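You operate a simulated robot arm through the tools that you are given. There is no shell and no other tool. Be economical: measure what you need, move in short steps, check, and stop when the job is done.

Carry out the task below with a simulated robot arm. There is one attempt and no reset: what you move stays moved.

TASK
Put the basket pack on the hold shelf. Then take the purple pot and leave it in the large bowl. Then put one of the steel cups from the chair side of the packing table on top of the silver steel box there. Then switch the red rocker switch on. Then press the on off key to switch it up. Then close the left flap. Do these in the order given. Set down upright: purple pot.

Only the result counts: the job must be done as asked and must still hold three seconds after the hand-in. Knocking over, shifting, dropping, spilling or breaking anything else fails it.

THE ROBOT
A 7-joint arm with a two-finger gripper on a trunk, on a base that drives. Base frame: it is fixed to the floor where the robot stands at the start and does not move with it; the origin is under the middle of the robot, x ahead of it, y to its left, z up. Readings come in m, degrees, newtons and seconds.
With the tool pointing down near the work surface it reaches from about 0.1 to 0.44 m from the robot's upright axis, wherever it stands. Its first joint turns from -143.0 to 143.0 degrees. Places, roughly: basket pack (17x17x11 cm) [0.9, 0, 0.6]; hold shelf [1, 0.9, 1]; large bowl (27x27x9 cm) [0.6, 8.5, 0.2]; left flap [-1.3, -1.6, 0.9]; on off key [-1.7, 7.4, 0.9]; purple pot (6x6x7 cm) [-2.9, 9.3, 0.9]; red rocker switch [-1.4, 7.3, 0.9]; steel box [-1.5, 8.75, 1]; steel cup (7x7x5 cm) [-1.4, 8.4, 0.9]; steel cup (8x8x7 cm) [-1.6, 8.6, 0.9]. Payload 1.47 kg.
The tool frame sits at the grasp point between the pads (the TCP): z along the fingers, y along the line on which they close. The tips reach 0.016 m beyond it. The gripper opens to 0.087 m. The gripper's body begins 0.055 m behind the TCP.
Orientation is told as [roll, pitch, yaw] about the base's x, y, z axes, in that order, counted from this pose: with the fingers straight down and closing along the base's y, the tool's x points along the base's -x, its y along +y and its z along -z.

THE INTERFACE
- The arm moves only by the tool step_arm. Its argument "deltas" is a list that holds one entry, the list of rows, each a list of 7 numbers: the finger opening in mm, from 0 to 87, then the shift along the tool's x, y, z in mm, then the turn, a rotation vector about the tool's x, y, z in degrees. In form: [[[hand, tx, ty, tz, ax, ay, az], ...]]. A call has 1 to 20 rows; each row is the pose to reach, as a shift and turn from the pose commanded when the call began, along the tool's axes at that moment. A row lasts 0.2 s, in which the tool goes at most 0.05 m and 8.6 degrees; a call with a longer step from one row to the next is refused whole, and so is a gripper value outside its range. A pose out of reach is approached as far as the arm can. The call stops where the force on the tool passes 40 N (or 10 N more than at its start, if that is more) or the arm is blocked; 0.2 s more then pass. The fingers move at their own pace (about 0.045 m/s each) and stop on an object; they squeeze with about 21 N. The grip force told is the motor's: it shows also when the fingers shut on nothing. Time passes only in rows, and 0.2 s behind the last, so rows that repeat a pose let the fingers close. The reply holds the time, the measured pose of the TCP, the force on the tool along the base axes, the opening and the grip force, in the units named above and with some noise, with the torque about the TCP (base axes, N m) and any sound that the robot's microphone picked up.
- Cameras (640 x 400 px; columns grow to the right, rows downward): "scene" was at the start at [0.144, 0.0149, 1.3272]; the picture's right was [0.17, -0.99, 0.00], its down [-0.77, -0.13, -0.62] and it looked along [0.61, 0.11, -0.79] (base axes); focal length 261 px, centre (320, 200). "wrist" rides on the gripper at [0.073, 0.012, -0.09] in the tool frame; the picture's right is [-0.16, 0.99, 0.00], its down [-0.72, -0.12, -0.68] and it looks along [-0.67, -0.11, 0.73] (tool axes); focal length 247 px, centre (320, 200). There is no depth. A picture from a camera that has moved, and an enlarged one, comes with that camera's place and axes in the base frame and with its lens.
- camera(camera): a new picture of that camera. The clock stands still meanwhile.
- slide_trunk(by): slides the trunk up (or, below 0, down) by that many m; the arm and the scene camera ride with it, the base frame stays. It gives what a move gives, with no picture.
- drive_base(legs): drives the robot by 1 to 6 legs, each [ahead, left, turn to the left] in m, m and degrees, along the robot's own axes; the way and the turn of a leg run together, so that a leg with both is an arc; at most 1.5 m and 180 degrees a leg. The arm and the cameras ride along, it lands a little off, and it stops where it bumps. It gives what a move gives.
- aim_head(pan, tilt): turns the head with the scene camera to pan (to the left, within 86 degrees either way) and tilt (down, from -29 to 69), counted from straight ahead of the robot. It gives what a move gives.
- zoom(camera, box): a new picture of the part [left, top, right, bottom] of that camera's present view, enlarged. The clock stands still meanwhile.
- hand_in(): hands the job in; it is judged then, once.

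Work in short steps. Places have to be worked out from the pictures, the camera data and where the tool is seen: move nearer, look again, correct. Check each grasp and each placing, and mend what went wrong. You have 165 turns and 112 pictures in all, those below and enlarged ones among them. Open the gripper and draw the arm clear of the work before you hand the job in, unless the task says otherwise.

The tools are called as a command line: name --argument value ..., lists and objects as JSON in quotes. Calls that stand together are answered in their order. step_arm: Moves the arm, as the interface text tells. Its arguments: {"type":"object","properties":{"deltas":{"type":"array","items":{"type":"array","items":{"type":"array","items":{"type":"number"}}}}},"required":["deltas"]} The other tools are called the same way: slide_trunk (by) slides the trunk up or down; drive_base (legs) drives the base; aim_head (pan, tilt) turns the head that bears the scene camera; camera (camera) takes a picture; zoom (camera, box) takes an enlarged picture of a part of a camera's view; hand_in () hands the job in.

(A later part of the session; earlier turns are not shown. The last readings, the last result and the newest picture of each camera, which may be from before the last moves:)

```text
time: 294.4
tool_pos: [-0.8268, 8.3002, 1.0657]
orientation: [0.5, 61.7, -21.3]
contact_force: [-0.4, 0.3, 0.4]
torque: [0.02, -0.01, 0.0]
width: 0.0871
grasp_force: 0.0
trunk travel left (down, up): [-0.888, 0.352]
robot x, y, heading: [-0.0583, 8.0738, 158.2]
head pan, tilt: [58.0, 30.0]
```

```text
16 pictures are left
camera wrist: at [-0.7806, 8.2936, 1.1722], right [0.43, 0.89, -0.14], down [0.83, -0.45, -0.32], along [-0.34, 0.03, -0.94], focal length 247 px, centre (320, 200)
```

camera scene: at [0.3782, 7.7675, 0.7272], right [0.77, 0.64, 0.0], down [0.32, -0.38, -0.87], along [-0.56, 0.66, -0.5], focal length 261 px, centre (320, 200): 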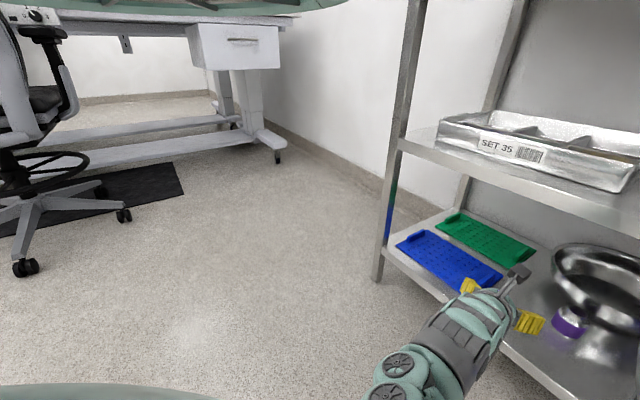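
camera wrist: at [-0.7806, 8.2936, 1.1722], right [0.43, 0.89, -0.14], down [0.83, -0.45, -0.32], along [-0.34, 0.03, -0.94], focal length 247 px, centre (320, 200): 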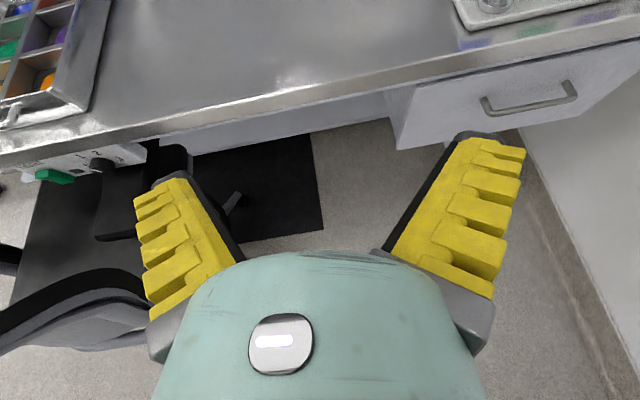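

The table edge is just ahead, chair to the left. I advance 0.25 m for a view of the cups and box.

drive_base --legs '[[0.25, 0.04, 0]]'

camera --camera "wrist"

```text
time: 295.7
tool_pos: [-0.8864, 8.3278, 1.0664]
orientation: [0.4, 61.8, -22.8]
contact_force: [-0.2, -0.4, -0.6]
torque: [0.02, 0.01, 0.04]
width: 0.087
grasp_force: 0.0
trunk travel left (down, up): [-0.888, 0.352]
robot x, y, heading: [-0.1162, 8.0889, 156.5]
head pan, tilt: [58.0, 30.0]
stopped in leg 1: the robot was blocked; the commanded pose is now the measured one
```

```text
15 pictures are left
camera wrist: at [-0.8403, 8.3205, 1.172], right [0.45, 0.88, -0.14], down [0.82, -0.47, -0.32], along [-0.34, 0.03, -0.94], focal length 247 px, centre (320, 200)
```

wrist: 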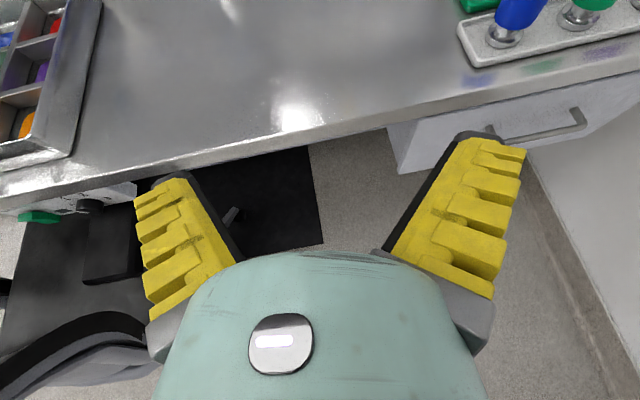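

Blocked, most likely by the rack corner on my right. I shift left 0.15 m first, then go ahead.

drive_base --legs '[[-0.04, 0.15, 0], [0.35, 0, 0]]'

camera --camera "wrist"

```text
time: 298.9
tool_pos: [-1.2299, 8.3052, 1.0653]
orientation: [0.3, 61.8, -22.5]
contact_force: [-0.4, 0.0, 0.5]
torque: [-0.04, 0.0, 0.0]
width: 0.0868
grasp_force: 0.0
trunk travel left (down, up): [-0.888, 0.352]
robot x, y, heading: [-0.4622, 8.0675, 157.3]
head pan, tilt: [58.0, 30.0]
```

```text
14 pictures are left
camera wrist: at [-1.1841, 8.2977, 1.172], right [0.45, 0.88, -0.14], down [0.82, -0.47, -0.32], along [-0.34, 0.03, -0.94], focal length 247 px, centre (320, 200)
```

wrist: 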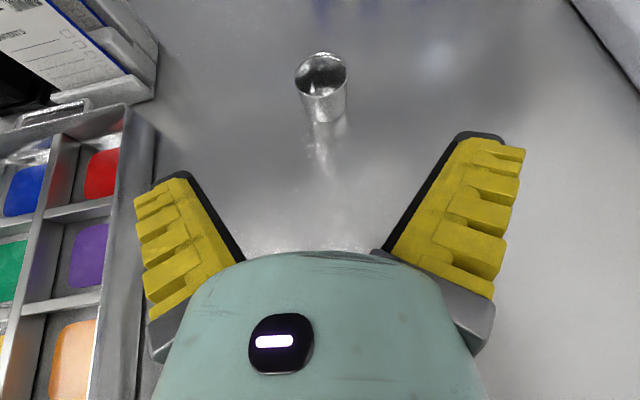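

The small cup is at ≈(−1.40, 8.374), box to the right. I drive 0.12 m ahead and lower the hand behind the cup, then check.

drive_base --legs '[[0.12, 0, 0]]'

step_arm --deltas '[[[87, -25, 0, 0, 0, 0, 0], [87, -50, 0, 0, 0, 0, 0], [87, -75, 0, 0, 0, 0, 0], [87, -89, 0, 20, 0, 0, 0], [87, -89, 0, 50, 0, 0, 0]]]'

camera --camera "wrist"

```text
time: 300.2
tool_pos: [-1.3401, 8.3522, 1.0664]
orientation: [0.3, 61.9, -22.4]
contact_force: [-0.4, -0.3, -0.6]
torque: [-0.01, -0.01, 0.02]
width: 0.0868
grasp_force: 0.1
trunk travel left (down, up): [-0.888, 0.352]
robot x, y, heading: [-0.5714, 8.1169, 157.3]
head pan, tilt: [58.0, 30.0]
```

```text
time: 301.4
tool_pos: [-1.3045, 8.3331, 1.0074]
orientation: [0.2, 61.7, -22.5]
contact_force: [0.8, -1.5, 0.0]
torque: [-0.02, 0.0, -0.02]
width: 0.0866
grasp_force: 0.1
out of reach, approached as far as the arm can: row 3, 4, 5
trunk travel left (down, up): [-0.888, 0.352]
robot x, y, heading: [-0.57, 8.1148, 157.2]
head pan, tilt: [58.0, 30.0]
```

```text
13 pictures are left
camera wrist: at [-1.2583, 8.3254, 1.115], right [0.45, 0.88, -0.14], down [0.82, -0.47, -0.32], along [-0.34, 0.03, -0.94], focal length 247 px, centre (320, 200)
```

wrist: 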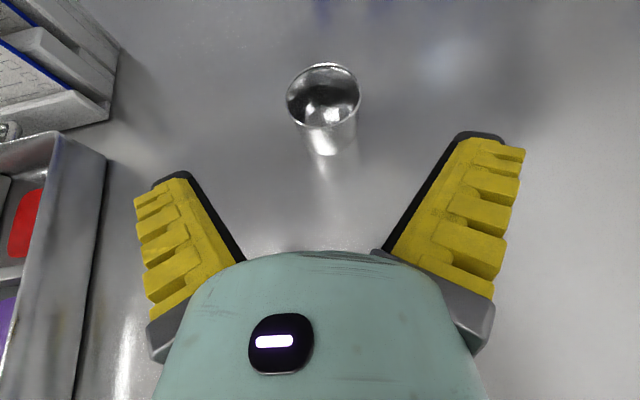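

The arm is at its limit, so I use the trunk (−0.072) and the base (+0.11 m) for the final approach.

slide_trunk --by -0.072

drive_base --legs '[[0.08, 0, 0]]'

camera --camera "wrist"

```text
time: 302.5
tool_pos: [-1.3037, 8.3331, 0.9366]
orientation: [0.2, 61.7, -22.5]
contact_force: [0.0, -0.2, 0.6]
torque: [-0.03, -0.05, 0.0]
width: 0.0873
grasp_force: 0.1
trunk travel left (down, up): [-0.816, 0.424]
robot x, y, heading: [-0.5714, 8.117, 157.0]
head pan, tilt: [58.0, 30.0]
```

```text
time: 303.5
tool_pos: [-1.3787, 8.3641, 0.9348]
orientation: [0.3, 61.8, -22.4]
contact_force: [0.3, 0.5, 0.9]
torque: [0.02, 0.01, 0.01]
width: 0.0867
grasp_force: 0.0
trunk travel left (down, up): [-0.816, 0.424]
robot x, y, heading: [-0.6507, 8.1431, 157.3]
head pan, tilt: [58.0, 30.0]
```

```text
12 pictures are left
camera wrist: at [-1.3315, 8.3569, 1.043], right [0.45, 0.88, -0.14], down [0.82, -0.47, -0.32], along [-0.34, 0.03, -0.94], focal length 247 px, centre (320, 200)
```

wrist: 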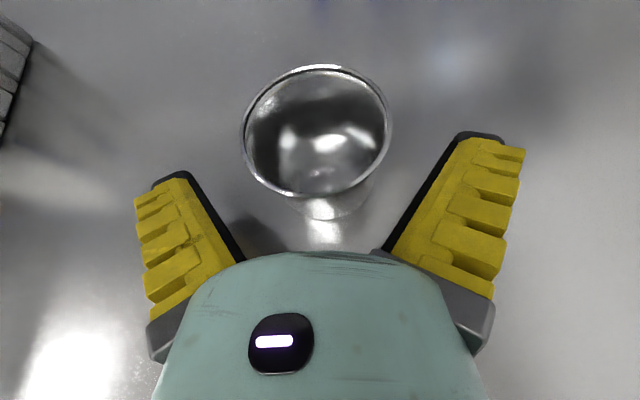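

Cup centre (−1.395, 8.373), rim z≈0.949: 2 cm further. I lower 8 mm, advance 2 cm and close.

slide_trunk --by -0.008

drive_base --legs '[[0.02, 0, 0]]'

step_arm --deltas '[[[70, 0, 0, 0, 0, 0, 0], [40, 0, 0, 0, 0, 0, 0], [40, 0, 0, 0, 0, 0, 0], [40, 0, 0, 0, 0, 0, 0]]]'

slide_trunk --by 0.2

camera --camera "wrist"

```text
time: 304.1
tool_pos: [-1.3783, 8.3642, 0.9267]
orientation: [0.2, 61.8, -22.6]
contact_force: [0.5, 0.9, 0.0]
torque: [-0.04, -0.02, 0.0]
width: 0.087
grasp_force: 0.1
trunk travel left (down, up): [-0.808, 0.432]
robot x, y, heading: [-0.6437, 8.1423, 157.1]
head pan, tilt: [58.0, 30.0]
```

```text
time: 304.9
tool_pos: [-1.3965, 8.3722, 0.9292]
orientation: [0.3, 61.8, -22.5]
contact_force: [0.4, 0.3, 0.6]
torque: [-0.01, -0.01, -0.02]
width: 0.087
grasp_force: 0.0
trunk travel left (down, up): [-0.808, 0.432]
robot x, y, heading: [-0.6641, 8.1532, 157.0]
head pan, tilt: [58.0, 30.0]
```

```text
time: 305.9
tool_pos: [-1.3971, 8.3721, 0.9296]
orientation: [0.3, 61.8, -22.5]
contact_force: [-1.2, -1.6, 4.9]
torque: [-0.2, 0.09, 0.05]
width: 0.0578
grasp_force: 20.5
trunk travel left (down, up): [-0.808, 0.432]
robot x, y, heading: [-0.6603, 8.1563, 157.1]
head pan, tilt: [58.0, 30.0]
```

```text
time: 308.1
tool_pos: [-1.3952, 8.3719, 1.1275]
orientation: [0.3, 61.7, -22.4]
contact_force: [-0.3, 0.5, -0.7]
torque: [0.0, -0.02, 0.0]
width: 0.0586
grasp_force: 21.2
trunk travel left (down, up): [-1.008, 0.232]
robot x, y, heading: [-0.6626, 8.156, 157.1]
head pan, tilt: [58.0, 30.0]
```

```text
11 pictures are left
camera wrist: at [-1.3496, 8.3646, 1.2344], right [0.45, 0.88, -0.14], down [0.82, -0.47, -0.32], along [-0.34, 0.03, -0.94], focal length 247 px, centre (320, 200)
```

wrist: 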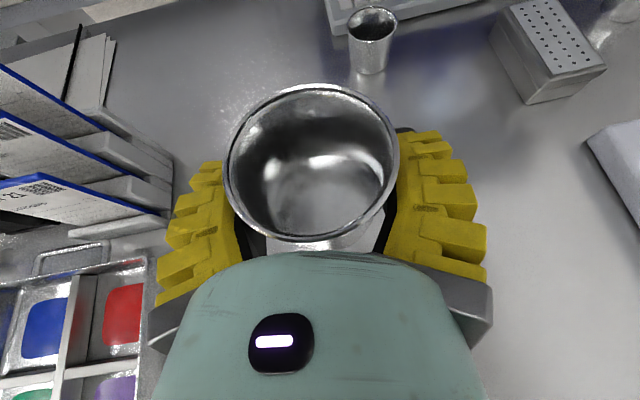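

Cup held. The box (perforated lid) top centre ≈(−1.495, 8.747), z≈0.95. I slide right along the table edge with the base, keeping ~0.3 m from it, then will extend the arm.

drive_base --legs '[[0.1, -0.29, -2]]'

step_arm --deltas '[[[40, 9, 0, 18, 0, 0, 0], [40, 19, 0, 35, 0, 0, 0], [40, 28, 0, 53, 0, 0, 0], [40, 38, 0, 70, 0, 0, 0]]]'

camera --camera "wrist"

```text
time: 310.1
tool_pos: [-1.3636, 8.7044, 1.1272]
orientation: [0.3, 61.8, -24.7]
contact_force: [-0.1, -1.1, -1.6]
torque: [0.01, -0.03, 0.0]
width: 0.0583
grasp_force: 20.8
trunk travel left (down, up): [-1.008, 0.232]
robot x, y, heading: [-0.6396, 8.4556, 154.7]
head pan, tilt: [58.0, 30.0]
```

```text
time: 311.1
tool_pos: [-1.3798, 8.7167, 1.1422]
orientation: [0.3, 61.8, -24.7]
contact_force: [-0.9, 0.2, -0.7]
torque: [-0.01, 0.02, 0.0]
width: 0.0585
grasp_force: 20.9
out of reach, approached as far as the arm can: row 1, 2, 3, 4
trunk travel left (down, up): [-1.008, 0.232]
robot x, y, heading: [-0.6371, 8.4612, 154.9]
head pan, tilt: [58.0, 30.0]
```

```text
10 pictures are left
camera wrist: at [-1.334, 8.7077, 1.2493], right [0.48, 0.86, -0.14], down [0.81, -0.5, -0.32], along [-0.34, 0.04, -0.94], focal length 247 px, centre (320, 200)
```

wrist: 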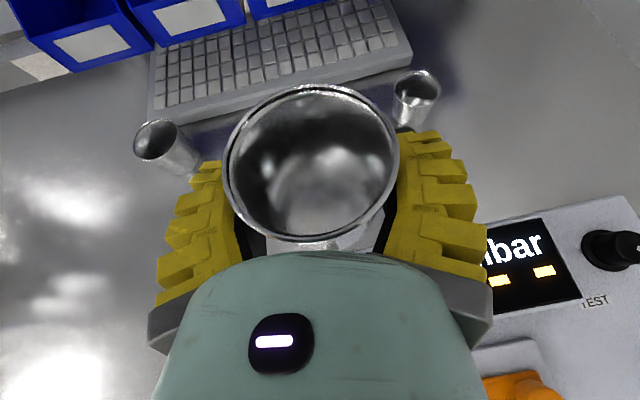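

The box should lie right beneath/beyond the held cup (project at (318,159), hidden by the cup), ~12 cm further. I extend the arm forward and slightly up.

step_arm --deltas '[[[40, 25, -4, 12, 0, 0, 0], [40, 50, -8, 25, 0, 0, 0], [40, 75, -14, 40, 0, 0, 0], [40, 100, -20, 60, 0, 0, 0], [40, 100, -20, 60, 0, 0, 0]]]'

```text
time: 312.3
tool_pos: [-1.4403, 8.7264, 1.2187]
orientation: [0.4, 61.8, -24.6]
contact_force: [-0.1, 0.0, -1.1]
torque: [0.01, -0.02, 0.0]
width: 0.0583
grasp_force: 21.0
out of reach, approached as far as the arm can: row 1, 2, 3, 4, 5
trunk travel left (down, up): [-1.008, 0.232]
robot x, y, heading: [-0.6412, 8.4633, 154.9]
head pan, tilt: [58.0, 30.0]
```

It extends. Continue forward.

step_arm --deltas '[[[40, 20, 0, 15, 0, 0, 0], [40, 40, 0, 30, 0, 0, 0], [40, 60, 0, 45, 0, 0, 0], [40, 60, 0, 45, 0, 0, 0]]]'

```text
time: 313.3
tool_pos: [-1.4685, 8.7393, 1.2679]
orientation: [0.7, 61.6, -24.5]
contact_force: [0.9, 0.9, -1.4]
torque: [0.06, 0.08, 0.01]
width: 0.0584
grasp_force: 21.5
out of reach, approached as far as the arm can: row 1, 2, 3, 4
trunk travel left (down, up): [-1.008, 0.232]
robot x, y, heading: [-0.6394, 8.4607, 154.8]
head pan, tilt: [58.0, 30.0]
```

Now 3 cm more with the base, and one check picture.

drive_base --legs '[[0.03, 0, 0]]'

camera --camera "wrist"

```text
time: 314.2
tool_pos: [-1.4965, 8.7525, 1.2686]
orientation: [0.7, 61.7, -24.5]
contact_force: [0.2, -0.1, -0.5]
torque: [0.01, 0.01, 0.0]
width: 0.0583
grasp_force: 20.6
trunk travel left (down, up): [-1.008, 0.232]
robot x, y, heading: [-0.6675, 8.4728, 154.5]
head pan, tilt: [58.0, 30.0]
```

```text
9 pictures are left
camera wrist: at [-1.4512, 8.7423, 1.3755], right [0.49, 0.86, -0.13], down [0.8, -0.5, -0.32], along [-0.34, 0.05, -0.94], focal length 247 px, centre (320, 200)
```

wrist: 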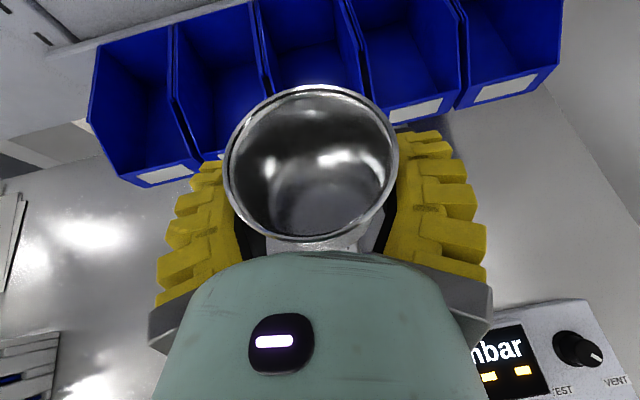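

The box is hidden beneath the cup. I back off 0.22 m and lower 0.2 m so that it becomes visible ahead of the cup.

drive_base --legs '[[-0.22, 0, 0]]'

slide_trunk --by -0.21

camera --camera "wrist"

```text
time: 315.8
tool_pos: [-1.3062, 8.6589, 1.2685]
orientation: [0.7, 61.7, -24.3]
contact_force: [-0.4, 0.6, -1.3]
torque: [0.0, 0.0, -0.01]
width: 0.0587
grasp_force: 21.1
trunk travel left (down, up): [-1.008, 0.232]
robot x, y, heading: [-0.4763, 8.3831, 155.2]
head pan, tilt: [58.0, 30.0]
```

```text
time: 318.1
tool_pos: [-1.3067, 8.6587, 1.0588]
orientation: [0.7, 61.7, -24.3]
contact_force: [-0.2, 0.3, -0.2]
torque: [0.0, -0.01, 0.02]
width: 0.0582
grasp_force: 21.1
trunk travel left (down, up): [-0.798, 0.442]
robot x, y, heading: [-0.4751, 8.3828, 155.1]
head pan, tilt: [58.0, 30.0]
```

```text
8 pictures are left
camera wrist: at [-1.2607, 8.6497, 1.1656], right [0.48, 0.86, -0.13], down [0.81, -0.5, -0.32], along [-0.34, 0.04, -0.94], focal length 247 px, centre (320, 200)
```

wrist: 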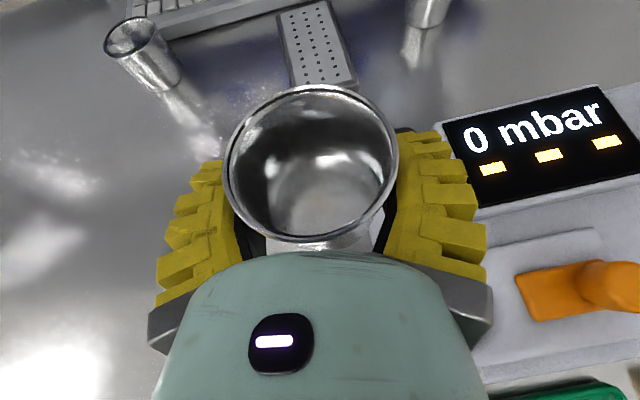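

Box top clearly seen: centre (−1.495, 8.742), z≈0.964. I drive 0.205 m forward over it and lower toward contact.

drive_base --legs '[[0.205, 0, 0]]'

slide_trunk --by -0.045

```text
time: 319.7
tool_pos: [-1.4933, 8.7437, 1.0587]
orientation: [0.7, 61.6, -24.3]
contact_force: [0.7, -0.9, -0.4]
torque: [0.05, -0.01, -0.03]
width: 0.0582
grasp_force: 21.0
trunk travel left (down, up): [-0.798, 0.442]
robot x, y, heading: [-0.6582, 8.4717, 154.8]
head pan, tilt: [58.0, 30.0]
```

```text
time: 320.6
tool_pos: [-1.4947, 8.7434, 1.0148]
orientation: [0.6, 61.7, -24.2]
contact_force: [0.6, 0.0, -0.1]
torque: [-0.01, 0.0, 0.0]
width: 0.0582
grasp_force: 20.4
trunk travel left (down, up): [-0.753, 0.487]
robot x, y, heading: [-0.6636, 8.471, 155.0]
head pan, tilt: [58.0, 30.0]
```

Position is right on target. Lower in 4–5 mm steps watching for contact.

slide_trunk --by -0.006

slide_trunk --by -0.005

slide_trunk --by -0.004

```text
time: 321.1
tool_pos: [-1.4926, 8.7432, 1.0081]
orientation: [0.6, 61.7, -24.2]
contact_force: [-0.2, -1.0, -0.8]
torque: [0.02, 0.0, -0.01]
width: 0.0581
grasp_force: 21.2
trunk travel left (down, up): [-0.747, 0.493]
robot x, y, heading: [-0.6604, 8.4717, 154.9]
head pan, tilt: [58.0, 30.0]
```

```text
time: 321.7
tool_pos: [-1.4932, 8.7439, 1.0034]
orientation: [0.7, 61.8, -24.2]
contact_force: [0.1, 0.8, -0.5]
torque: [-0.03, 0.03, 0.0]
width: 0.0577
grasp_force: 20.4
trunk travel left (down, up): [-0.742, 0.498]
robot x, y, heading: [-0.663, 8.4755, 154.9]
head pan, tilt: [58.0, 30.0]
```

```text
time: 322.2
tool_pos: [-1.4935, 8.7439, 0.9984]
orientation: [0.7, 61.7, -24.1]
contact_force: [-0.7, -0.3, -0.2]
torque: [-0.02, -0.02, 0.0]
width: 0.0581
grasp_force: 20.9
trunk travel left (down, up): [-0.738, 0.502]
robot x, y, heading: [-0.6637, 8.4668, 155.1]
head pan, tilt: [58.0, 30.0]
```

slide_trunk --by -0.004

slide_trunk --by -0.004

slide_trunk --by -0.004

```text
time: 322.7
tool_pos: [-1.4945, 8.744, 0.9947]
orientation: [0.6, 61.7, -24.1]
contact_force: [0.7, -0.1, -0.7]
torque: [0.03, 0.0, -0.02]
width: 0.0581
grasp_force: 20.9
trunk travel left (down, up): [-0.734, 0.506]
robot x, y, heading: [-0.6633, 8.4712, 155.3]
head pan, tilt: [58.0, 30.0]
```

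```text
time: 323.3
tool_pos: [-1.4938, 8.7425, 0.9914]
orientation: [0.8, 61.7, -24.2]
contact_force: [-0.7, 0.1, -0.5]
torque: [0.0, -0.03, 0.0]
width: 0.0577
grasp_force: 20.7
trunk travel left (down, up): [-0.73, 0.51]
robot x, y, heading: [-0.6605, 8.4708, 155.0]
head pan, tilt: [58.0, 30.0]
```

```text
time: 323.8
tool_pos: [-1.4933, 8.7442, 0.9867]
orientation: [0.6, 61.7, -24.1]
contact_force: [-0.8, 0.6, 0.2]
torque: [0.0, -0.01, 0.02]
width: 0.0576
grasp_force: 21.1
trunk travel left (down, up): [-0.726, 0.514]
robot x, y, heading: [-0.6596, 8.4688, 155.2]
head pan, tilt: [58.0, 30.0]
```

No contact yet at 0.987; continue.

slide_trunk --by -0.004

slide_trunk --by -0.004

slide_trunk --by -0.004

```text
time: 324.3
tool_pos: [-1.4937, 8.742, 0.9818]
orientation: [0.7, 61.7, -24.2]
contact_force: [0.2, 0.8, 0.6]
torque: [-0.02, 0.03, 0.02]
width: 0.0579
grasp_force: 21.1
trunk travel left (down, up): [-0.722, 0.518]
robot x, y, heading: [-0.6615, 8.4696, 155.1]
head pan, tilt: [58.0, 30.0]
```

```text
time: 324.9
tool_pos: [-1.4931, 8.743, 0.9789]
orientation: [0.6, 61.7, -24.3]
contact_force: [-0.1, -0.9, -0.1]
torque: [-0.02, 0.0, 0.02]
width: 0.0579
grasp_force: 20.6
trunk travel left (down, up): [-0.718, 0.522]
robot x, y, heading: [-0.6631, 8.4712, 155.2]
head pan, tilt: [58.0, 30.0]
```

```text
time: 325.4
tool_pos: [-1.4948, 8.7428, 0.9793]
orientation: [0.6, 62.1, -24.2]
contact_force: [3.0, -2.1, 13.5]
torque: [-0.17, 0.21, 0.1]
width: 0.0583
grasp_force: 21.6
trunk travel left (down, up): [-0.714, 0.526]
robot x, y, heading: [-0.6659, 8.4673, 155.1]
head pan, tilt: [58.0, 30.0]
```

Contact at TCP z≈0.979 (box top ≈0.943). With that height the box centre is ~2 cm further and ~1 cm right, so I lift 1.2 cm, shift, and set down again.

slide_trunk --by 0.014

drive_base --legs '[[0.015, -0.01, 0]]'

slide_trunk --by -0.011

slide_trunk --by -0.003

```text
time: 326.0
tool_pos: [-1.492, 8.7414, 0.9868]
orientation: [0.7, 61.6, -24.1]
contact_force: [0.6, -0.4, -0.6]
torque: [0.01, 0.0, -0.03]
width: 0.0581
grasp_force: 20.6
trunk travel left (down, up): [-0.728, 0.512]
robot x, y, heading: [-0.6624, 8.4684, 155.1]
head pan, tilt: [58.0, 30.0]
```

```text
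time: 326.8
tool_pos: [-1.5029, 8.7584, 0.9881]
orientation: [0.7, 61.7, -24.3]
contact_force: [-0.3, 0.5, -0.7]
torque: [0.03, 0.0, 0.01]
width: 0.0581
grasp_force: 20.8
trunk travel left (down, up): [-0.728, 0.512]
robot x, y, heading: [-0.6683, 8.4862, 155.3]
head pan, tilt: [58.0, 30.0]
```

```text
time: 327.4
tool_pos: [-1.5044, 8.7584, 0.9793]
orientation: [0.6, 61.8, -24.3]
contact_force: [-0.9, -0.5, 1.8]
torque: [-0.05, 0.06, -0.03]
width: 0.0578
grasp_force: 21.3
trunk travel left (down, up): [-0.717, 0.523]
robot x, y, heading: [-0.6712, 8.4842, 155.3]
head pan, tilt: [58.0, 30.0]
```

```text
time: 327.9
tool_pos: [-1.5045, 8.7588, 0.9776]
orientation: [0.5, 62.2, -24.1]
contact_force: [3.8, -1.3, 14.7]
torque: [-0.25, 0.24, 0.14]
width: 0.0581
grasp_force: 21.5
trunk travel left (down, up): [-0.714, 0.526]
robot x, y, heading: [-0.6685, 8.4824, 155.2]
head pan, tilt: [58.0, 30.0]
```

In contact. Relieve by 3 mm, open, then lift straight off and look.

slide_trunk --by 0.003

step_arm --deltas '[[[62, 0, 0, 0, 0, 0, 0], [70, 0, 0, 0, 0, 0, 0], [80, 0, 0, 0, 0, 0, 0], [87, 0, 0, 0, 0, 0, 0], [87, 0, 0, 0, 0, 0, 0]]]'

slide_trunk --by 0.12

drive_base --legs '[[-0.2, 0, 0]]'

camera --camera "wrist"

```text
time: 328.4
tool_pos: [-1.5042, 8.7595, 0.9793]
orientation: [0.6, 61.7, -24.3]
contact_force: [-2.0, 1.5, 5.9]
torque: [-0.11, 0.16, -0.07]
width: 0.0579
grasp_force: 21.6
trunk travel left (down, up): [-0.717, 0.523]
robot x, y, heading: [-0.6699, 8.4839, 155.2]
head pan, tilt: [58.0, 30.0]
```

```text
time: 329.6
tool_pos: [-1.5025, 8.7585, 0.9775]
orientation: [0.7, 61.7, -24.2]
contact_force: [0.8, 0.1, 0.6]
torque: [0.02, 0.0, -0.01]
width: 0.0873
grasp_force: 0.1
trunk travel left (down, up): [-0.717, 0.523]
robot x, y, heading: [-0.6695, 8.4848, 155.2]
head pan, tilt: [58.0, 30.0]
```

```text
time: 331.1
tool_pos: [-1.5017, 8.7587, 1.0976]
orientation: [0.6, 61.7, -24.1]
contact_force: [0.5, -0.2, -0.7]
torque: [0.0, -0.01, 0.0]
width: 0.0869
grasp_force: 0.0
trunk travel left (down, up): [-0.837, 0.403]
robot x, y, heading: [-0.669, 8.4863, 155.3]
head pan, tilt: [58.0, 30.0]
```

```text
time: 332.7
tool_pos: [-1.3204, 8.6706, 1.0972]
orientation: [0.7, 61.7, -24.1]
contact_force: [-0.1, 0.6, 0.1]
torque: [0.02, -0.02, 0.0]
width: 0.0871
grasp_force: 0.0
trunk travel left (down, up): [-0.837, 0.403]
robot x, y, heading: [-0.4859, 8.3978, 155.5]
head pan, tilt: [58.0, 30.0]
```

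```text
7 pictures are left
camera wrist: at [-1.2747, 8.6621, 1.2045], right [0.48, 0.87, -0.13], down [0.81, -0.49, -0.32], along [-0.34, 0.04, -0.94], focal length 247 px, centre (320, 200)
```

wrist: 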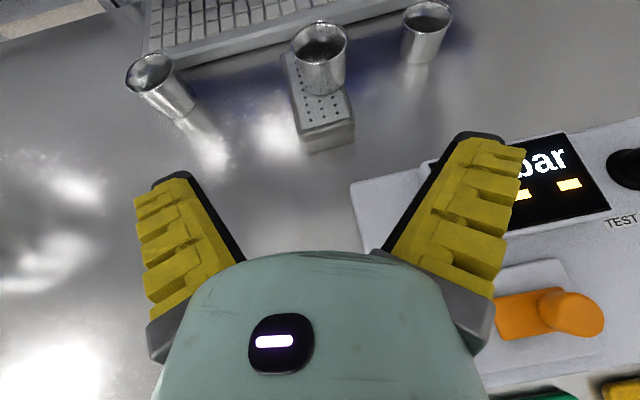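

Task 3 done: the cup stands on the perforated steel box. Next, the switches at the table's south end. I raise, turn away over the chair, drive round to the south side, and look with the head.

slide_trunk --by 0.2

drive_base --legs '[[0, 0, 120], [1.5, 0, 0], [0.5, 0, 0], [0, 0, 115], [-0.9, 0.35, 0]]'

slide_trunk --by -0.4

aim_head --pan 68 --tilt 20

```text
time: 334.9
tool_pos: [-1.3195, 8.6711, 1.2978]
orientation: [0.7, 61.7, -24.0]
contact_force: [-0.2, -0.9, -0.8]
torque: [-0.03, -0.01, 0.01]
width: 0.0871
grasp_force: 0.1
trunk travel left (down, up): [-1.037, 0.203]
robot x, y, heading: [-0.4863, 8.4031, 155.3]
head pan, tilt: [58.0, 30.0]
```

```text
time: 359.3
tool_pos: [-0.6321, 6.7902, 1.297]
orientation: [0.6, 61.7, -148.3]
contact_force: [0.4, 0.4, -0.1]
torque: [-0.03, 0.0, 0.02]
width: 0.0869
grasp_force: 0.1
trunk travel left (down, up): [-1.037, 0.203]
robot x, y, heading: [-1.3267, 6.2596, 31.2]
head pan, tilt: [58.0, 30.0]
```

```text
time: 363.1
tool_pos: [-0.6312, 6.7896, 0.8956]
orientation: [0.7, 61.7, -148.3]
contact_force: [0.2, 1.1, -0.1]
torque: [-0.01, 0.02, 0.0]
width: 0.087
grasp_force: 0.1
trunk travel left (down, up): [-0.637, 0.603]
robot x, y, heading: [-1.3259, 6.2533, 31.1]
head pan, tilt: [58.0, 30.0]
```

```text
time: 363.8
tool_pos: [-0.6324, 6.7901, 0.8974]
orientation: [0.7, 61.7, -148.4]
contact_force: [0.3, -0.2, -0.5]
torque: [0.0, 0.01, -0.01]
width: 0.0871
grasp_force: 0.0
trunk travel left (down, up): [-0.637, 0.603]
robot x, y, heading: [-1.3247, 6.2569, 30.9]
head pan, tilt: [68.0, 20.0]
```

I take one zoomed picture toward the predicted switch area.

zoom --camera "scene" --box '[160, 110, 480, 310]'

```text
2.00 times, centred on (320, 210) of scene
camera zoom: at [-1.2804, 6.3848, 1.3392], right [0.99, 0.16, 0.0], down [0.05, -0.34, -0.94], along [-0.15, 0.93, -0.34], focal length 522 px, centre (320, 180)
```

zoom: 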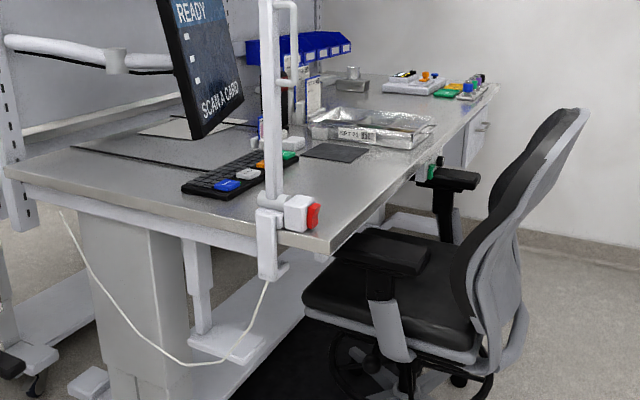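

The red rocker sits on a clamp box on the post at ≈(−1.44, 7.30, 0.93), facing right; a keypad is near (−1.68, 7.5). I zoom in once more on both.

zoom --camera "scene" --box '[244, 176, 330, 230]'

```text
7.41 times, centred on (287, 203) of scene
camera zoom: at [-1.2804, 6.3848, 1.3392], right [0.99, 0.16, 0.0], down [0.05, -0.34, -0.94], along [-0.15, 0.93, -0.34], focal length 1935 px, centre (564, 178)
```

zoom: 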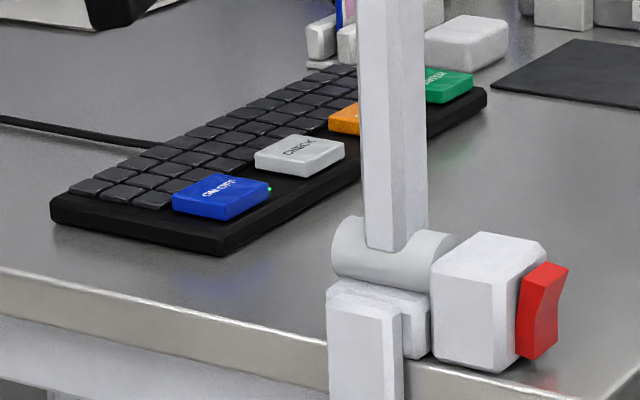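

Seen clearly: blue ON/OFF key at ≈(−1.67, 7.465, 0.925) on the keypad, red rocker on the right side of the clamp at ≈(−1.44, 7.317), z 0.90–0.94, its upper half sticking out. I close the fingers and bring the hand just to the right of the rocker from the south.

slide_trunk --by 0.06

step_arm --deltas '[[[40, 0, 0, 0, 0, 0, 0], [0, 0, 0, 0, 0, 0, 0], [0, 0, 0, 0, 0, 0, 0], [0, 0, 0, 0, 0, 0, 0], [0, 0, 0, 0, 0, 0, 0], [0, 0, 0, 0, 0, 0, 0]]]'

drive_base --legs '[[0, 0, 57], [0.1, 0, 0]]'

camera --camera "wrist"

```text
time: 364.8
tool_pos: [-0.6334, 6.79, 0.9577]
orientation: [0.6, 61.7, -148.3]
contact_force: [0.1, 0.3, 0.2]
torque: [0.01, -0.03, 0.0]
width: 0.087
grasp_force: 0.1
trunk travel left (down, up): [-0.697, 0.543]
robot x, y, heading: [-1.3288, 6.2562, 30.7]
head pan, tilt: [68.0, 20.0]
```

```text
time: 366.2
tool_pos: [-0.6328, 6.7896, 0.9577]
orientation: [0.8, 61.7, -148.2]
contact_force: [-0.8, 0.6, -0.1]
torque: [0.02, 0.02, 0.01]
width: 0.0
grasp_force: 20.7
trunk travel left (down, up): [-0.697, 0.543]
robot x, y, heading: [-1.3219, 6.2566, 30.8]
head pan, tilt: [68.0, 20.0]
```

```text
time: 369.9
tool_pos: [-1.3959, 7.2287, 0.958]
orientation: [0.6, 61.7, -91.2]
contact_force: [-0.6, -0.4, -0.4]
torque: [-0.03, 0.0, 0.02]
width: 0.0
grasp_force: 21.2
trunk travel left (down, up): [-0.697, 0.543]
robot x, y, heading: [-1.3236, 6.3568, 88.1]
head pan, tilt: [68.0, 20.0]
```

```text
4 pictures are left
camera wrist: at [-1.3845, 7.1829, 1.0648], right [0.99, -0.11, -0.13], down [-0.14, -0.94, -0.32], along [-0.09, 0.33, -0.94], focal length 247 px, centre (320, 200)
```

wrist: 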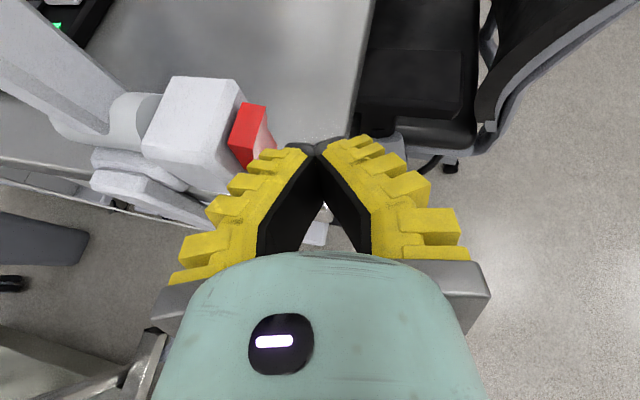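

Rocker face centre ≈(−1.43, 7.275); my closed fingertips are right of it. I lower 12 mm, advance 33 mm, then push left in small steps, watching force and sound.

slide_trunk --by -0.012

drive_base --legs '[[0.033, 0, 0]]'

step_arm --deltas '[[[0, 0, -6, 0, 0, 0, 0], [0, 0, -12, 0, 0, 0, 0], [0, 0, -18, 0, 0, 0, 0], [0, 0, -22, 0, 0, 0, 0], [0, 0, -26, 0, 0, 0, 0], [0, 0, -30, 0, 0, 0, 0], [0, 0, -34, 0, 0, 0, 0]]]'

```text
time: 370.5
tool_pos: [-1.3952, 7.2281, 0.9457]
orientation: [0.6, 61.8, -91.4]
contact_force: [-0.2, 1.2, 0.4]
torque: [-0.01, 0.0, 0.01]
width: 0.0
grasp_force: 20.6
trunk travel left (down, up): [-0.685, 0.555]
robot x, y, heading: [-1.3242, 6.3528, 88.3]
head pan, tilt: [68.0, 20.0]
```

```text
time: 371.4
tool_pos: [-1.3935, 7.2599, 0.9451]
orientation: [0.7, 61.7, -91.2]
contact_force: [1.0, 0.6, 0.0]
torque: [0.0, -0.01, 0.03]
width: 0.0002
grasp_force: 21.3
trunk travel left (down, up): [-0.685, 0.555]
robot x, y, heading: [-1.3171, 6.3903, 88.0]
head pan, tilt: [68.0, 20.0]
```

```text
time: 373.0
tool_pos: [-1.407, 7.2588, 0.9499]
orientation: [1.6, 61.6, -91.2]
contact_force: [30.6, -1.3, -6.8]
torque: [0.0, 0.14, 0.0]
width: 0.0
grasp_force: 21.2
out of reach, approached as far as the arm can: row 2, 3, 4, 5, 6, 7
trunk travel left (down, up): [-0.685, 0.555]
robot x, y, heading: [-1.3227, 6.3882, 87.9]
head pan, tilt: [68.0, 20.0]
```

Contact with 30 N at z≈0.954, on the rocker's upper half. I retreat to the right and check its state with a zoom.

step_arm --deltas '[[[0, 0, 15, 0, 0, 0, 0], [0, 0, 35, 0, 0, 0, 0], [0, 0, 50, 0, 0, 0, 0]]]'

zoom --camera "wrist" --box '[60, 0, 380, 200]'

```text
time: 373.8
tool_pos: [-1.3712, 7.2588, 0.9553]
orientation: [0.6, 61.9, -91.0]
contact_force: [0.9, 0.2, 0.1]
torque: [-0.03, -0.02, -0.02]
width: 0.0
grasp_force: 20.4
trunk travel left (down, up): [-0.685, 0.555]
robot x, y, heading: [-1.3224, 6.3873, 87.9]
head pan, tilt: [68.0, 20.0]
```

```text
2.00 times, centred on (220, 100) of wrist
camera zoom: at [-1.3608, 7.2139, 1.0611], right [0.99, -0.1, -0.14], down [-0.14, -0.94, -0.32], along [-0.1, 0.33, -0.94], focal length 494 px, centre (520, 400)
```

zoom: 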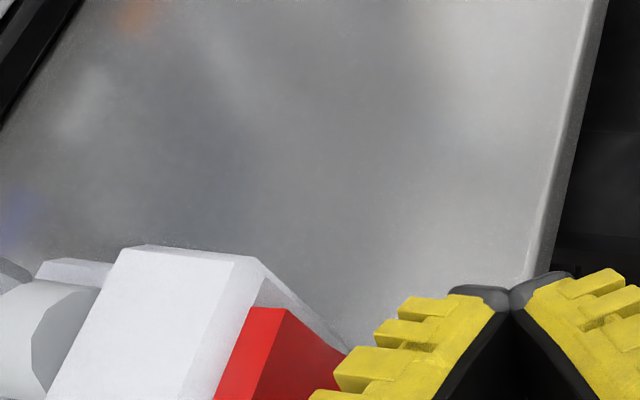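

The rocker's top is now in and its lower part sticks out: switched on. Now the ON/OFF key at ≈(−1.668, 7.453, 0.927). I back off, raise, swing to heading 100° and approach above it, left of the post.

drive_base --legs '[[-0.2, 0, 0]]'

slide_trunk --by 0.06

drive_base --legs '[[0, 0, 12], [0.4, 0.034, 0]]'

camera --camera "wrist"

```text
time: 375.4
tool_pos: [-1.3695, 7.0621, 0.9542]
orientation: [0.7, 61.8, -91.5]
contact_force: [-0.4, 0.0, -0.6]
torque: [0.03, 0.0, 0.01]
width: 0.0
grasp_force: 21.2
trunk travel left (down, up): [-0.685, 0.555]
robot x, y, heading: [-1.3294, 6.1934, 87.5]
head pan, tilt: [68.0, 20.0]
```

```text
time: 376.4
tool_pos: [-1.3711, 7.062, 1.013]
orientation: [0.7, 61.7, -91.6]
contact_force: [0.2, -0.1, -0.6]
torque: [0.01, 0.0, -0.01]
width: 0.0
grasp_force: 21.1
trunk travel left (down, up): [-0.745, 0.495]
robot x, y, heading: [-1.3278, 6.1914, 87.8]
head pan, tilt: [68.0, 20.0]
```

```text
time: 379.6
tool_pos: [-1.6381, 7.4277, 1.0127]
orientation: [0.8, 61.7, -80.3]
contact_force: [-0.5, -0.9, 0.4]
torque: [0.0, 0.02, 0.01]
width: 0.0
grasp_force: 20.5
trunk travel left (down, up): [-0.745, 0.495]
robot x, y, heading: [-1.4272, 6.5817, 99.0]
head pan, tilt: [68.0, 20.0]
```

```text
2 pictures are left
camera wrist: at [-1.62, 7.3842, 1.1203], right [0.99, 0.08, -0.13], down [0.04, -0.95, -0.32], along [-0.15, 0.31, -0.94], focal length 247 px, centre (320, 200)
```

wrist: 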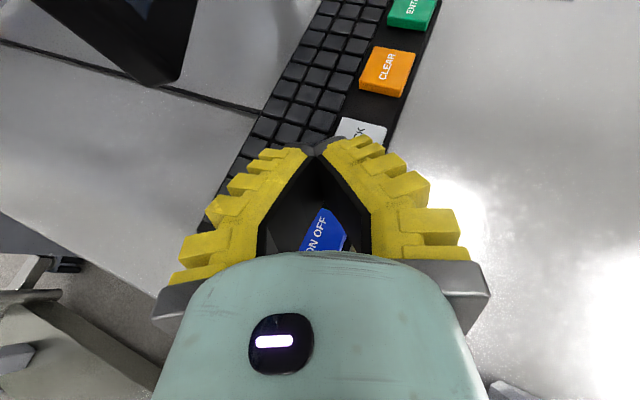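

The key is visible below between the fingers; its centre is ≈(−1.65, 7.42, 0.94). I shift ~1 cm back/left and lower toward it.

drive_base --legs '[[-0.012, 0.013, 0]]'

slide_trunk --by -0.045

slide_trunk --by -0.005

slide_trunk --by -0.004

```text
time: 380.4
tool_pos: [-1.6504, 7.4117, 1.0127]
orientation: [0.8, 61.7, -80.3]
contact_force: [-0.1, -0.9, -0.3]
torque: [0.02, 0.01, 0.0]
width: 0.0001
grasp_force: 21.3
trunk travel left (down, up): [-0.745, 0.495]
robot x, y, heading: [-1.4405, 6.5653, 99.1]
head pan, tilt: [68.0, 20.0]
```

```text
time: 381.3
tool_pos: [-1.6502, 7.4128, 0.9694]
orientation: [0.7, 61.8, -80.2]
contact_force: [-0.3, -0.5, -0.2]
torque: [0.0, -0.01, -0.01]
width: 0.0001
grasp_force: 20.5
trunk travel left (down, up): [-0.7, 0.54]
robot x, y, heading: [-1.4364, 6.5664, 99.0]
head pan, tilt: [68.0, 20.0]
```

```text
time: 381.8
tool_pos: [-1.6495, 7.4131, 0.9629]
orientation: [0.7, 61.7, -80.3]
contact_force: [0.1, -0.5, -0.8]
torque: [-0.02, 0.02, -0.02]
width: 0.0
grasp_force: 21.1
trunk travel left (down, up): [-0.695, 0.545]
robot x, y, heading: [-1.4413, 6.5668, 99.1]
head pan, tilt: [68.0, 20.0]
```

```text
time: 382.4
tool_pos: [-1.6508, 7.4125, 0.9593]
orientation: [0.7, 61.7, -80.4]
contact_force: [-0.5, -0.3, 0.0]
torque: [0.02, -0.02, 0.01]
width: 0.0
grasp_force: 21.0
trunk travel left (down, up): [-0.691, 0.549]
robot x, y, heading: [-1.4375, 6.5687, 98.7]
head pan, tilt: [68.0, 20.0]
```

No contact yet; continue in small steps.

slide_trunk --by -0.004

slide_trunk --by -0.004

slide_trunk --by -0.004

```text
time: 382.9
tool_pos: [-1.6502, 7.4135, 0.9564]
orientation: [0.7, 61.7, -80.2]
contact_force: [0.5, 0.4, 1.3]
torque: [0.03, 0.0, 0.03]
width: 0.0059
grasp_force: 28.7
trunk travel left (down, up): [-0.687, 0.553]
robot x, y, heading: [-1.4392, 6.5665, 99.1]
head pan, tilt: [68.0, 20.0]
heard: click
```

```text
time: 383.4
tool_pos: [-1.651, 7.4147, 0.9528]
orientation: [0.7, 61.9, -80.3]
contact_force: [0.6, -0.7, 5.6]
torque: [0.04, 0.04, -0.02]
width: 0.0061
grasp_force: 27.1
trunk travel left (down, up): [-0.683, 0.557]
robot x, y, heading: [-1.4376, 6.5667, 99.0]
head pan, tilt: [68.0, 20.0]
```

```text
time: 384.0
tool_pos: [-1.6505, 7.4156, 0.9507]
orientation: [0.7, 61.9, -80.3]
contact_force: [2.2, -7.4, 18.6]
torque: [-0.08, -0.02, 0.0]
width: 0.0057
grasp_force: 27.8
trunk travel left (down, up): [-0.679, 0.561]
robot x, y, heading: [-1.4358, 6.5707, 98.9]
head pan, tilt: [68.0, 20.0]
```

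A click was heard: the key is pressed. I lift off and back away. Since I heard no click at the rocker, I return there and re-press its upper half (harmless if already on).

slide_trunk --by 0.07

drive_base --legs '[[-0.38, 0, 0], [0, 0, -11]]'

slide_trunk --by -0.066

```text
time: 385.0
tool_pos: [-1.6494, 7.4113, 1.0165]
orientation: [0.5, 61.5, -80.3]
contact_force: [0.2, 0.4, -0.1]
torque: [0.01, 0.03, 0.03]
width: 0.0002
grasp_force: 27.8
trunk travel left (down, up): [-0.749, 0.491]
robot x, y, heading: [-1.4378, 6.5616, 99.0]
head pan, tilt: [68.0, 20.0]
```

```text
time: 388.1
tool_pos: [-1.4276, 7.0691, 1.0183]
orientation: [0.7, 61.6, -91.2]
contact_force: [-0.6, -0.2, -0.7]
torque: [0.03, -0.02, -0.01]
width: 0.0001
grasp_force: 28.0
trunk travel left (down, up): [-0.749, 0.491]
robot x, y, heading: [-1.3798, 6.1964, 87.8]
head pan, tilt: [68.0, 20.0]
```

```text
time: 389.2
tool_pos: [-1.4292, 7.0683, 0.9517]
orientation: [0.7, 61.7, -91.2]
contact_force: [0.0, 0.6, 0.5]
torque: [-0.01, 0.02, 0.02]
width: 0.0001
grasp_force: 28.1
trunk travel left (down, up): [-0.683, 0.557]
robot x, y, heading: [-1.3815, 6.1981, 88.1]
head pan, tilt: [68.0, 20.0]
```

drive_base --legs '[[0, -0.062, 0], [0.193, 0, 0]]'

step_arm --deltas '[[[0, 0, -10, 0, 0, 0, 0], [0, 0, -20, 0, 0, 0, 0], [0, 0, -28, 0, 0, 0, 0], [0, 0, -34, 0, 0, 0, 0], [0, 0, -40, 0, 0, 0, 0], [0, 0, -46, 0, 0, 0, 0]]]'

```text
time: 391.4
tool_pos: [-1.3591, 7.2616, 0.9505]
orientation: [0.7, 61.7, -91.2]
contact_force: [0.7, -0.3, 0.0]
torque: [-0.01, 0.01, -0.04]
width: 0.0
grasp_force: 27.6
trunk travel left (down, up): [-0.683, 0.557]
robot x, y, heading: [-1.3106, 6.3929, 88.2]
head pan, tilt: [68.0, 20.0]
```

```text
time: 392.8
tool_pos: [-1.3999, 7.2624, 0.9511]
orientation: [0.7, 61.7, -91.3]
contact_force: [4.9, -1.2, 0.7]
torque: [-0.01, 0.06, 0.01]
width: 0.0
grasp_force: 27.6
trunk travel left (down, up): [-0.683, 0.557]
robot x, y, heading: [-1.3125, 6.3897, 88.0]
head pan, tilt: [68.0, 20.0]
```

Light contact at x≈−1.400. Push further, up to the force limit.

step_arm --deltas '[[[0, 0, -6, 0, 0, 0, 0], [0, 0, -12, 0, 0, 0, 0], [0, 0, -18, 0, 0, 0, 0], [0, 0, -24, 0, 0, 0, 0], [0, 0, -30, 0, 0, 0, 0], [0, 0, -36, 0, 0, 0, 0]]]'

```text
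time: 394.0
tool_pos: [-1.4046, 7.2594, 0.9552]
orientation: [2.1, 61.2, -92.0]
contact_force: [10.6, -4.3, -3.8]
torque: [0.0, 0.0, 0.08]
width: 0.0001
grasp_force: 27.8
out of reach, approached as far as the arm can: row 2, 3, 4, 5, 6
trunk travel left (down, up): [-0.683, 0.557]
robot x, y, heading: [-1.3118, 6.39, 87.9]
head pan, tilt: [68.0, 20.0]
stopped in row 6: the force on the tool passed its limit at 44 N (the readings are from after the stop); the commanded pose is now the measured one
```

The rocker is at its end stop (44 N, no movement; the earlier pictures show its top went from ~17 mm to ~10 mm protrusion), so it is on. Now I drive back south toward the flap, keeping to known-free floor.

drive_base --legs '[[0, -0.06, 0], [-0.45, 0, 0], [0, 0, -178], [1.5, -0.2, 0], [1.5, 0, 0], [1.4, 0, 0]]'

slide_trunk --by 0.15

```text
refused: leg 4 is longer than a leg can be; nothing moved
```

```text
time: 395.8
tool_pos: [-1.4126, 7.2626, 1.1085]
orientation: [1.4, 61.4, -92.0]
contact_force: [0.5, 0.4, -0.6]
torque: [0.0, -0.03, -0.03]
width: 0.0
grasp_force: 28.0
trunk travel left (down, up): [-0.833, 0.407]
robot x, y, heading: [-1.3084, 6.391, 88.0]
head pan, tilt: [68.0, 20.0]
```

drive_base --legs '[[0, -0.06, 0], [-0.45, 0, 0], [0, 0, -178], [1.45, -0.2, 0], [1.5, 0, 0], [1.4, 0, 0]]'

```text
time: 426.6
tool_pos: [-0.7958, 0.7756, 1.1089]
orientation: [1.4, 61.4, 98.0]
contact_force: [0.0, -0.3, 0.6]
torque: [0.01, -0.02, 0.01]
width: 0.0
grasp_force: 27.8
trunk travel left (down, up): [-0.833, 0.407]
robot x, y, heading: [-1.0423, 1.621, -82.0]
head pan, tilt: [68.0, 20.0]
```

drive_base --legs '[[0, 0, -92], [-0.14, 0.75, 0], [-0.14, 0.75, 0]]'

aim_head --pan 66 --tilt 22

```text
time: 438.3
tool_pos: [-1.4046, -0.0986, 1.1096]
orientation: [1.4, 61.3, 8.3]
contact_force: [0.9, -0.6, -0.2]
torque: [0.01, -0.01, -0.01]
width: 0.0001
grasp_force: 28.1
trunk travel left (down, up): [-0.833, 0.407]
robot x, y, heading: [-0.5638, 0.1597, -171.9]
head pan, tilt: [68.0, 20.0]
```

```text
time: 438.9
tool_pos: [-1.4052, -0.0981, 1.1085]
orientation: [1.4, 61.4, 8.3]
contact_force: [-1.1, 0.4, 0.0]
torque: [-0.01, -0.01, 0.03]
width: 0.0
grasp_force: 27.7
trunk travel left (down, up): [-0.833, 0.407]
robot x, y, heading: [-0.5646, 0.1591, -171.6]
head pan, tilt: [66.0, 22.0]
```

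One zoomed picture toward the flap.

zoom --camera "scene" --box '[170, 100, 490, 300]'

```text
2.00 times, centred on (330, 200) of scene
camera zoom: at [-0.6596, 0.0618, 1.532], right [-0.96, 0.27, 0.0], down [0.1, 0.36, -0.93], along [-0.25, -0.89, -0.37], focal length 522 px, centre (300, 200)
```

zoom: 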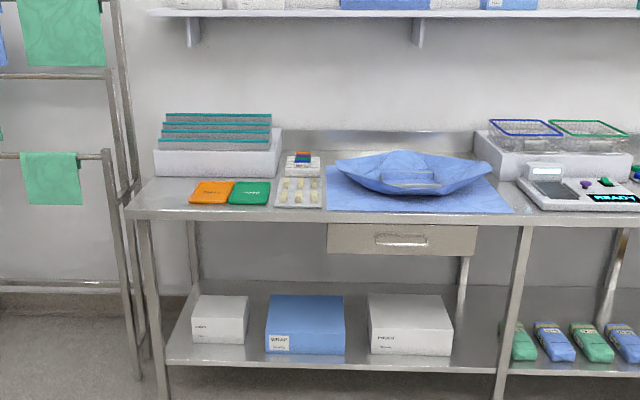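

The flap belongs to a blue wrap with a tray at ≈(−1.50, −1.49) on the table; the left flap stands open toward +x, tip ≈(−1.25, −1.55). I turn to face the table (heading 250°) and come to a standoff left of the flap for a close look.

drive_base --legs '[[0, 0, 61.6], [0.72, -0.16, 0]]'

camera --camera "wrist"

```text
time: 445.6
tool_pos: [-1.1541, -1.3126, 1.1087]
orientation: [1.4, 61.5, 69.2]
contact_force: [-0.3, 0.0, -0.5]
torque: [-0.01, -0.01, -0.04]
width: 0.0
grasp_force: 27.5
trunk travel left (down, up): [-0.833, 0.407]
robot x, y, heading: [-0.9708, -0.4548, -110.9]
head pan, tilt: [66.0, 22.0]
```

```text
0 pictures are left
camera wrist: at [-1.1471, -1.2695, 1.2159], right [-0.89, 0.44, -0.13], down [0.46, 0.83, -0.31], along [-0.03, -0.34, -0.94], focal length 247 px, centre (320, 200)
```

wrist: 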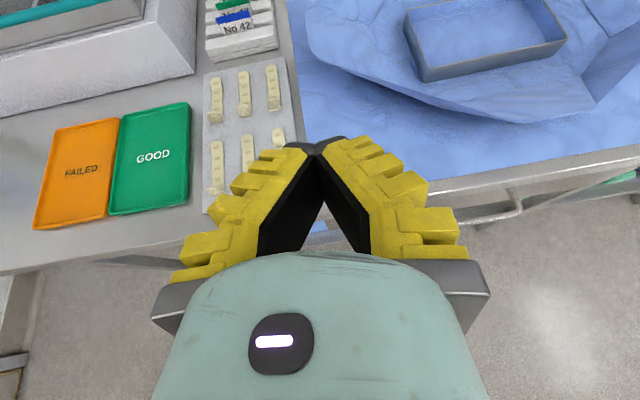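

Last picture used. From it: tray centre ≈(−1.48, −1.50), left flap hinged at its left side, tip raised at ≈(−1.235, −1.548, 0.99). Plan: enter from the front under the flap (12–19 cm left of the tray), lift it and sweep it over to the right. First align laterally and lower in front of the table edge.

drive_base --legs '[[0, -0.05, 0]]'

slide_trunk --by -0.18

```text
time: 446.5
tool_pos: [-1.2008, -1.2959, 1.108]
orientation: [1.3, 61.5, 69.2]
contact_force: [-0.4, -0.2, 0.0]
torque: [0.0, 0.02, 0.03]
width: 0.0002
grasp_force: 28.3
trunk travel left (down, up): [-0.833, 0.407]
robot x, y, heading: [-1.0173, -0.4371, -111.0]
head pan, tilt: [66.0, 22.0]
```

```text
time: 448.5
tool_pos: [-1.2023, -1.295, 0.9297]
orientation: [1.3, 61.3, 69.2]
contact_force: [0.7, 0.3, 0.2]
torque: [0.01, 0.01, -0.01]
width: 0.0
grasp_force: 27.9
trunk travel left (down, up): [-0.653, 0.587]
robot x, y, heading: [-1.0165, -0.4369, -110.7]
head pan, tilt: [66.0, 22.0]
```

drive_base --legs '[[0.2, 0, 0]]'

drive_base --legs '[[0.07, 0, 0]]'

```text
time: 450.1
tool_pos: [-1.2733, -1.4807, 0.9285]
orientation: [1.3, 61.4, 69.1]
contact_force: [-0.4, -0.1, -0.3]
torque: [-0.01, 0.02, 0.0]
width: 0.0
grasp_force: 28.1
trunk travel left (down, up): [-0.653, 0.587]
robot x, y, heading: [-1.0881, -0.6208, -110.8]
head pan, tilt: [66.0, 22.0]
```

```text
time: 451.0
tool_pos: [-1.2816, -1.5057, 0.9223]
orientation: [2.2, 61.0, 69.2]
contact_force: [8.3, 37.2, 17.8]
torque: [-0.44, 0.1, -0.12]
width: 0.0059
grasp_force: 28.8
trunk travel left (down, up): [-0.653, 0.587]
robot x, y, heading: [-1.0972, -0.6498, -110.5]
head pan, tilt: [66.0, 22.0]
stopped in leg 1: the force on the tool passed its limit at 346 N (the readings are from after the stop); the commanded pose is now the measured one
```

Fingers ran into the flap's front edge — it is lower there. I back off, and instead come from the left of the tip, slightly higher (above the indicator tray), to push rightward under the raised tip.

drive_base --legs '[[-0.13, 0, 0]]'

slide_trunk --by 0.036

drive_base --legs '[[0, 0.115, 0]]'

```text
time: 452.3
tool_pos: [-1.2384, -1.3883, 0.9266]
orientation: [2.0, 61.3, 69.2]
contact_force: [0.1, 0.6, 1.2]
torque: [-0.04, 0.0, -0.01]
width: 0.0
grasp_force: 27.9
trunk travel left (down, up): [-0.653, 0.587]
robot x, y, heading: [-1.0548, -0.5306, -111.2]
head pan, tilt: [66.0, 22.0]
```

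```text
time: 453.1
tool_pos: [-1.2391, -1.3884, 0.963]
orientation: [2.1, 61.2, 69.1]
contact_force: [0.0, -0.3, 0.2]
torque: [-0.03, -0.01, -0.02]
width: 0.0
grasp_force: 28.2
trunk travel left (down, up): [-0.689, 0.551]
robot x, y, heading: [-1.0558, -0.5287, -110.9]
head pan, tilt: [66.0, 22.0]
```

```text
time: 454.3
tool_pos: [-1.1312, -1.4304, 0.9645]
orientation: [2.0, 61.3, 69.0]
contact_force: [0.1, -0.2, 0.4]
torque: [0.0, -0.01, -0.01]
width: 0.0002
grasp_force: 28.1
trunk travel left (down, up): [-0.689, 0.551]
robot x, y, heading: [-0.9464, -0.5752, -110.8]
head pan, tilt: [66.0, 22.0]
```

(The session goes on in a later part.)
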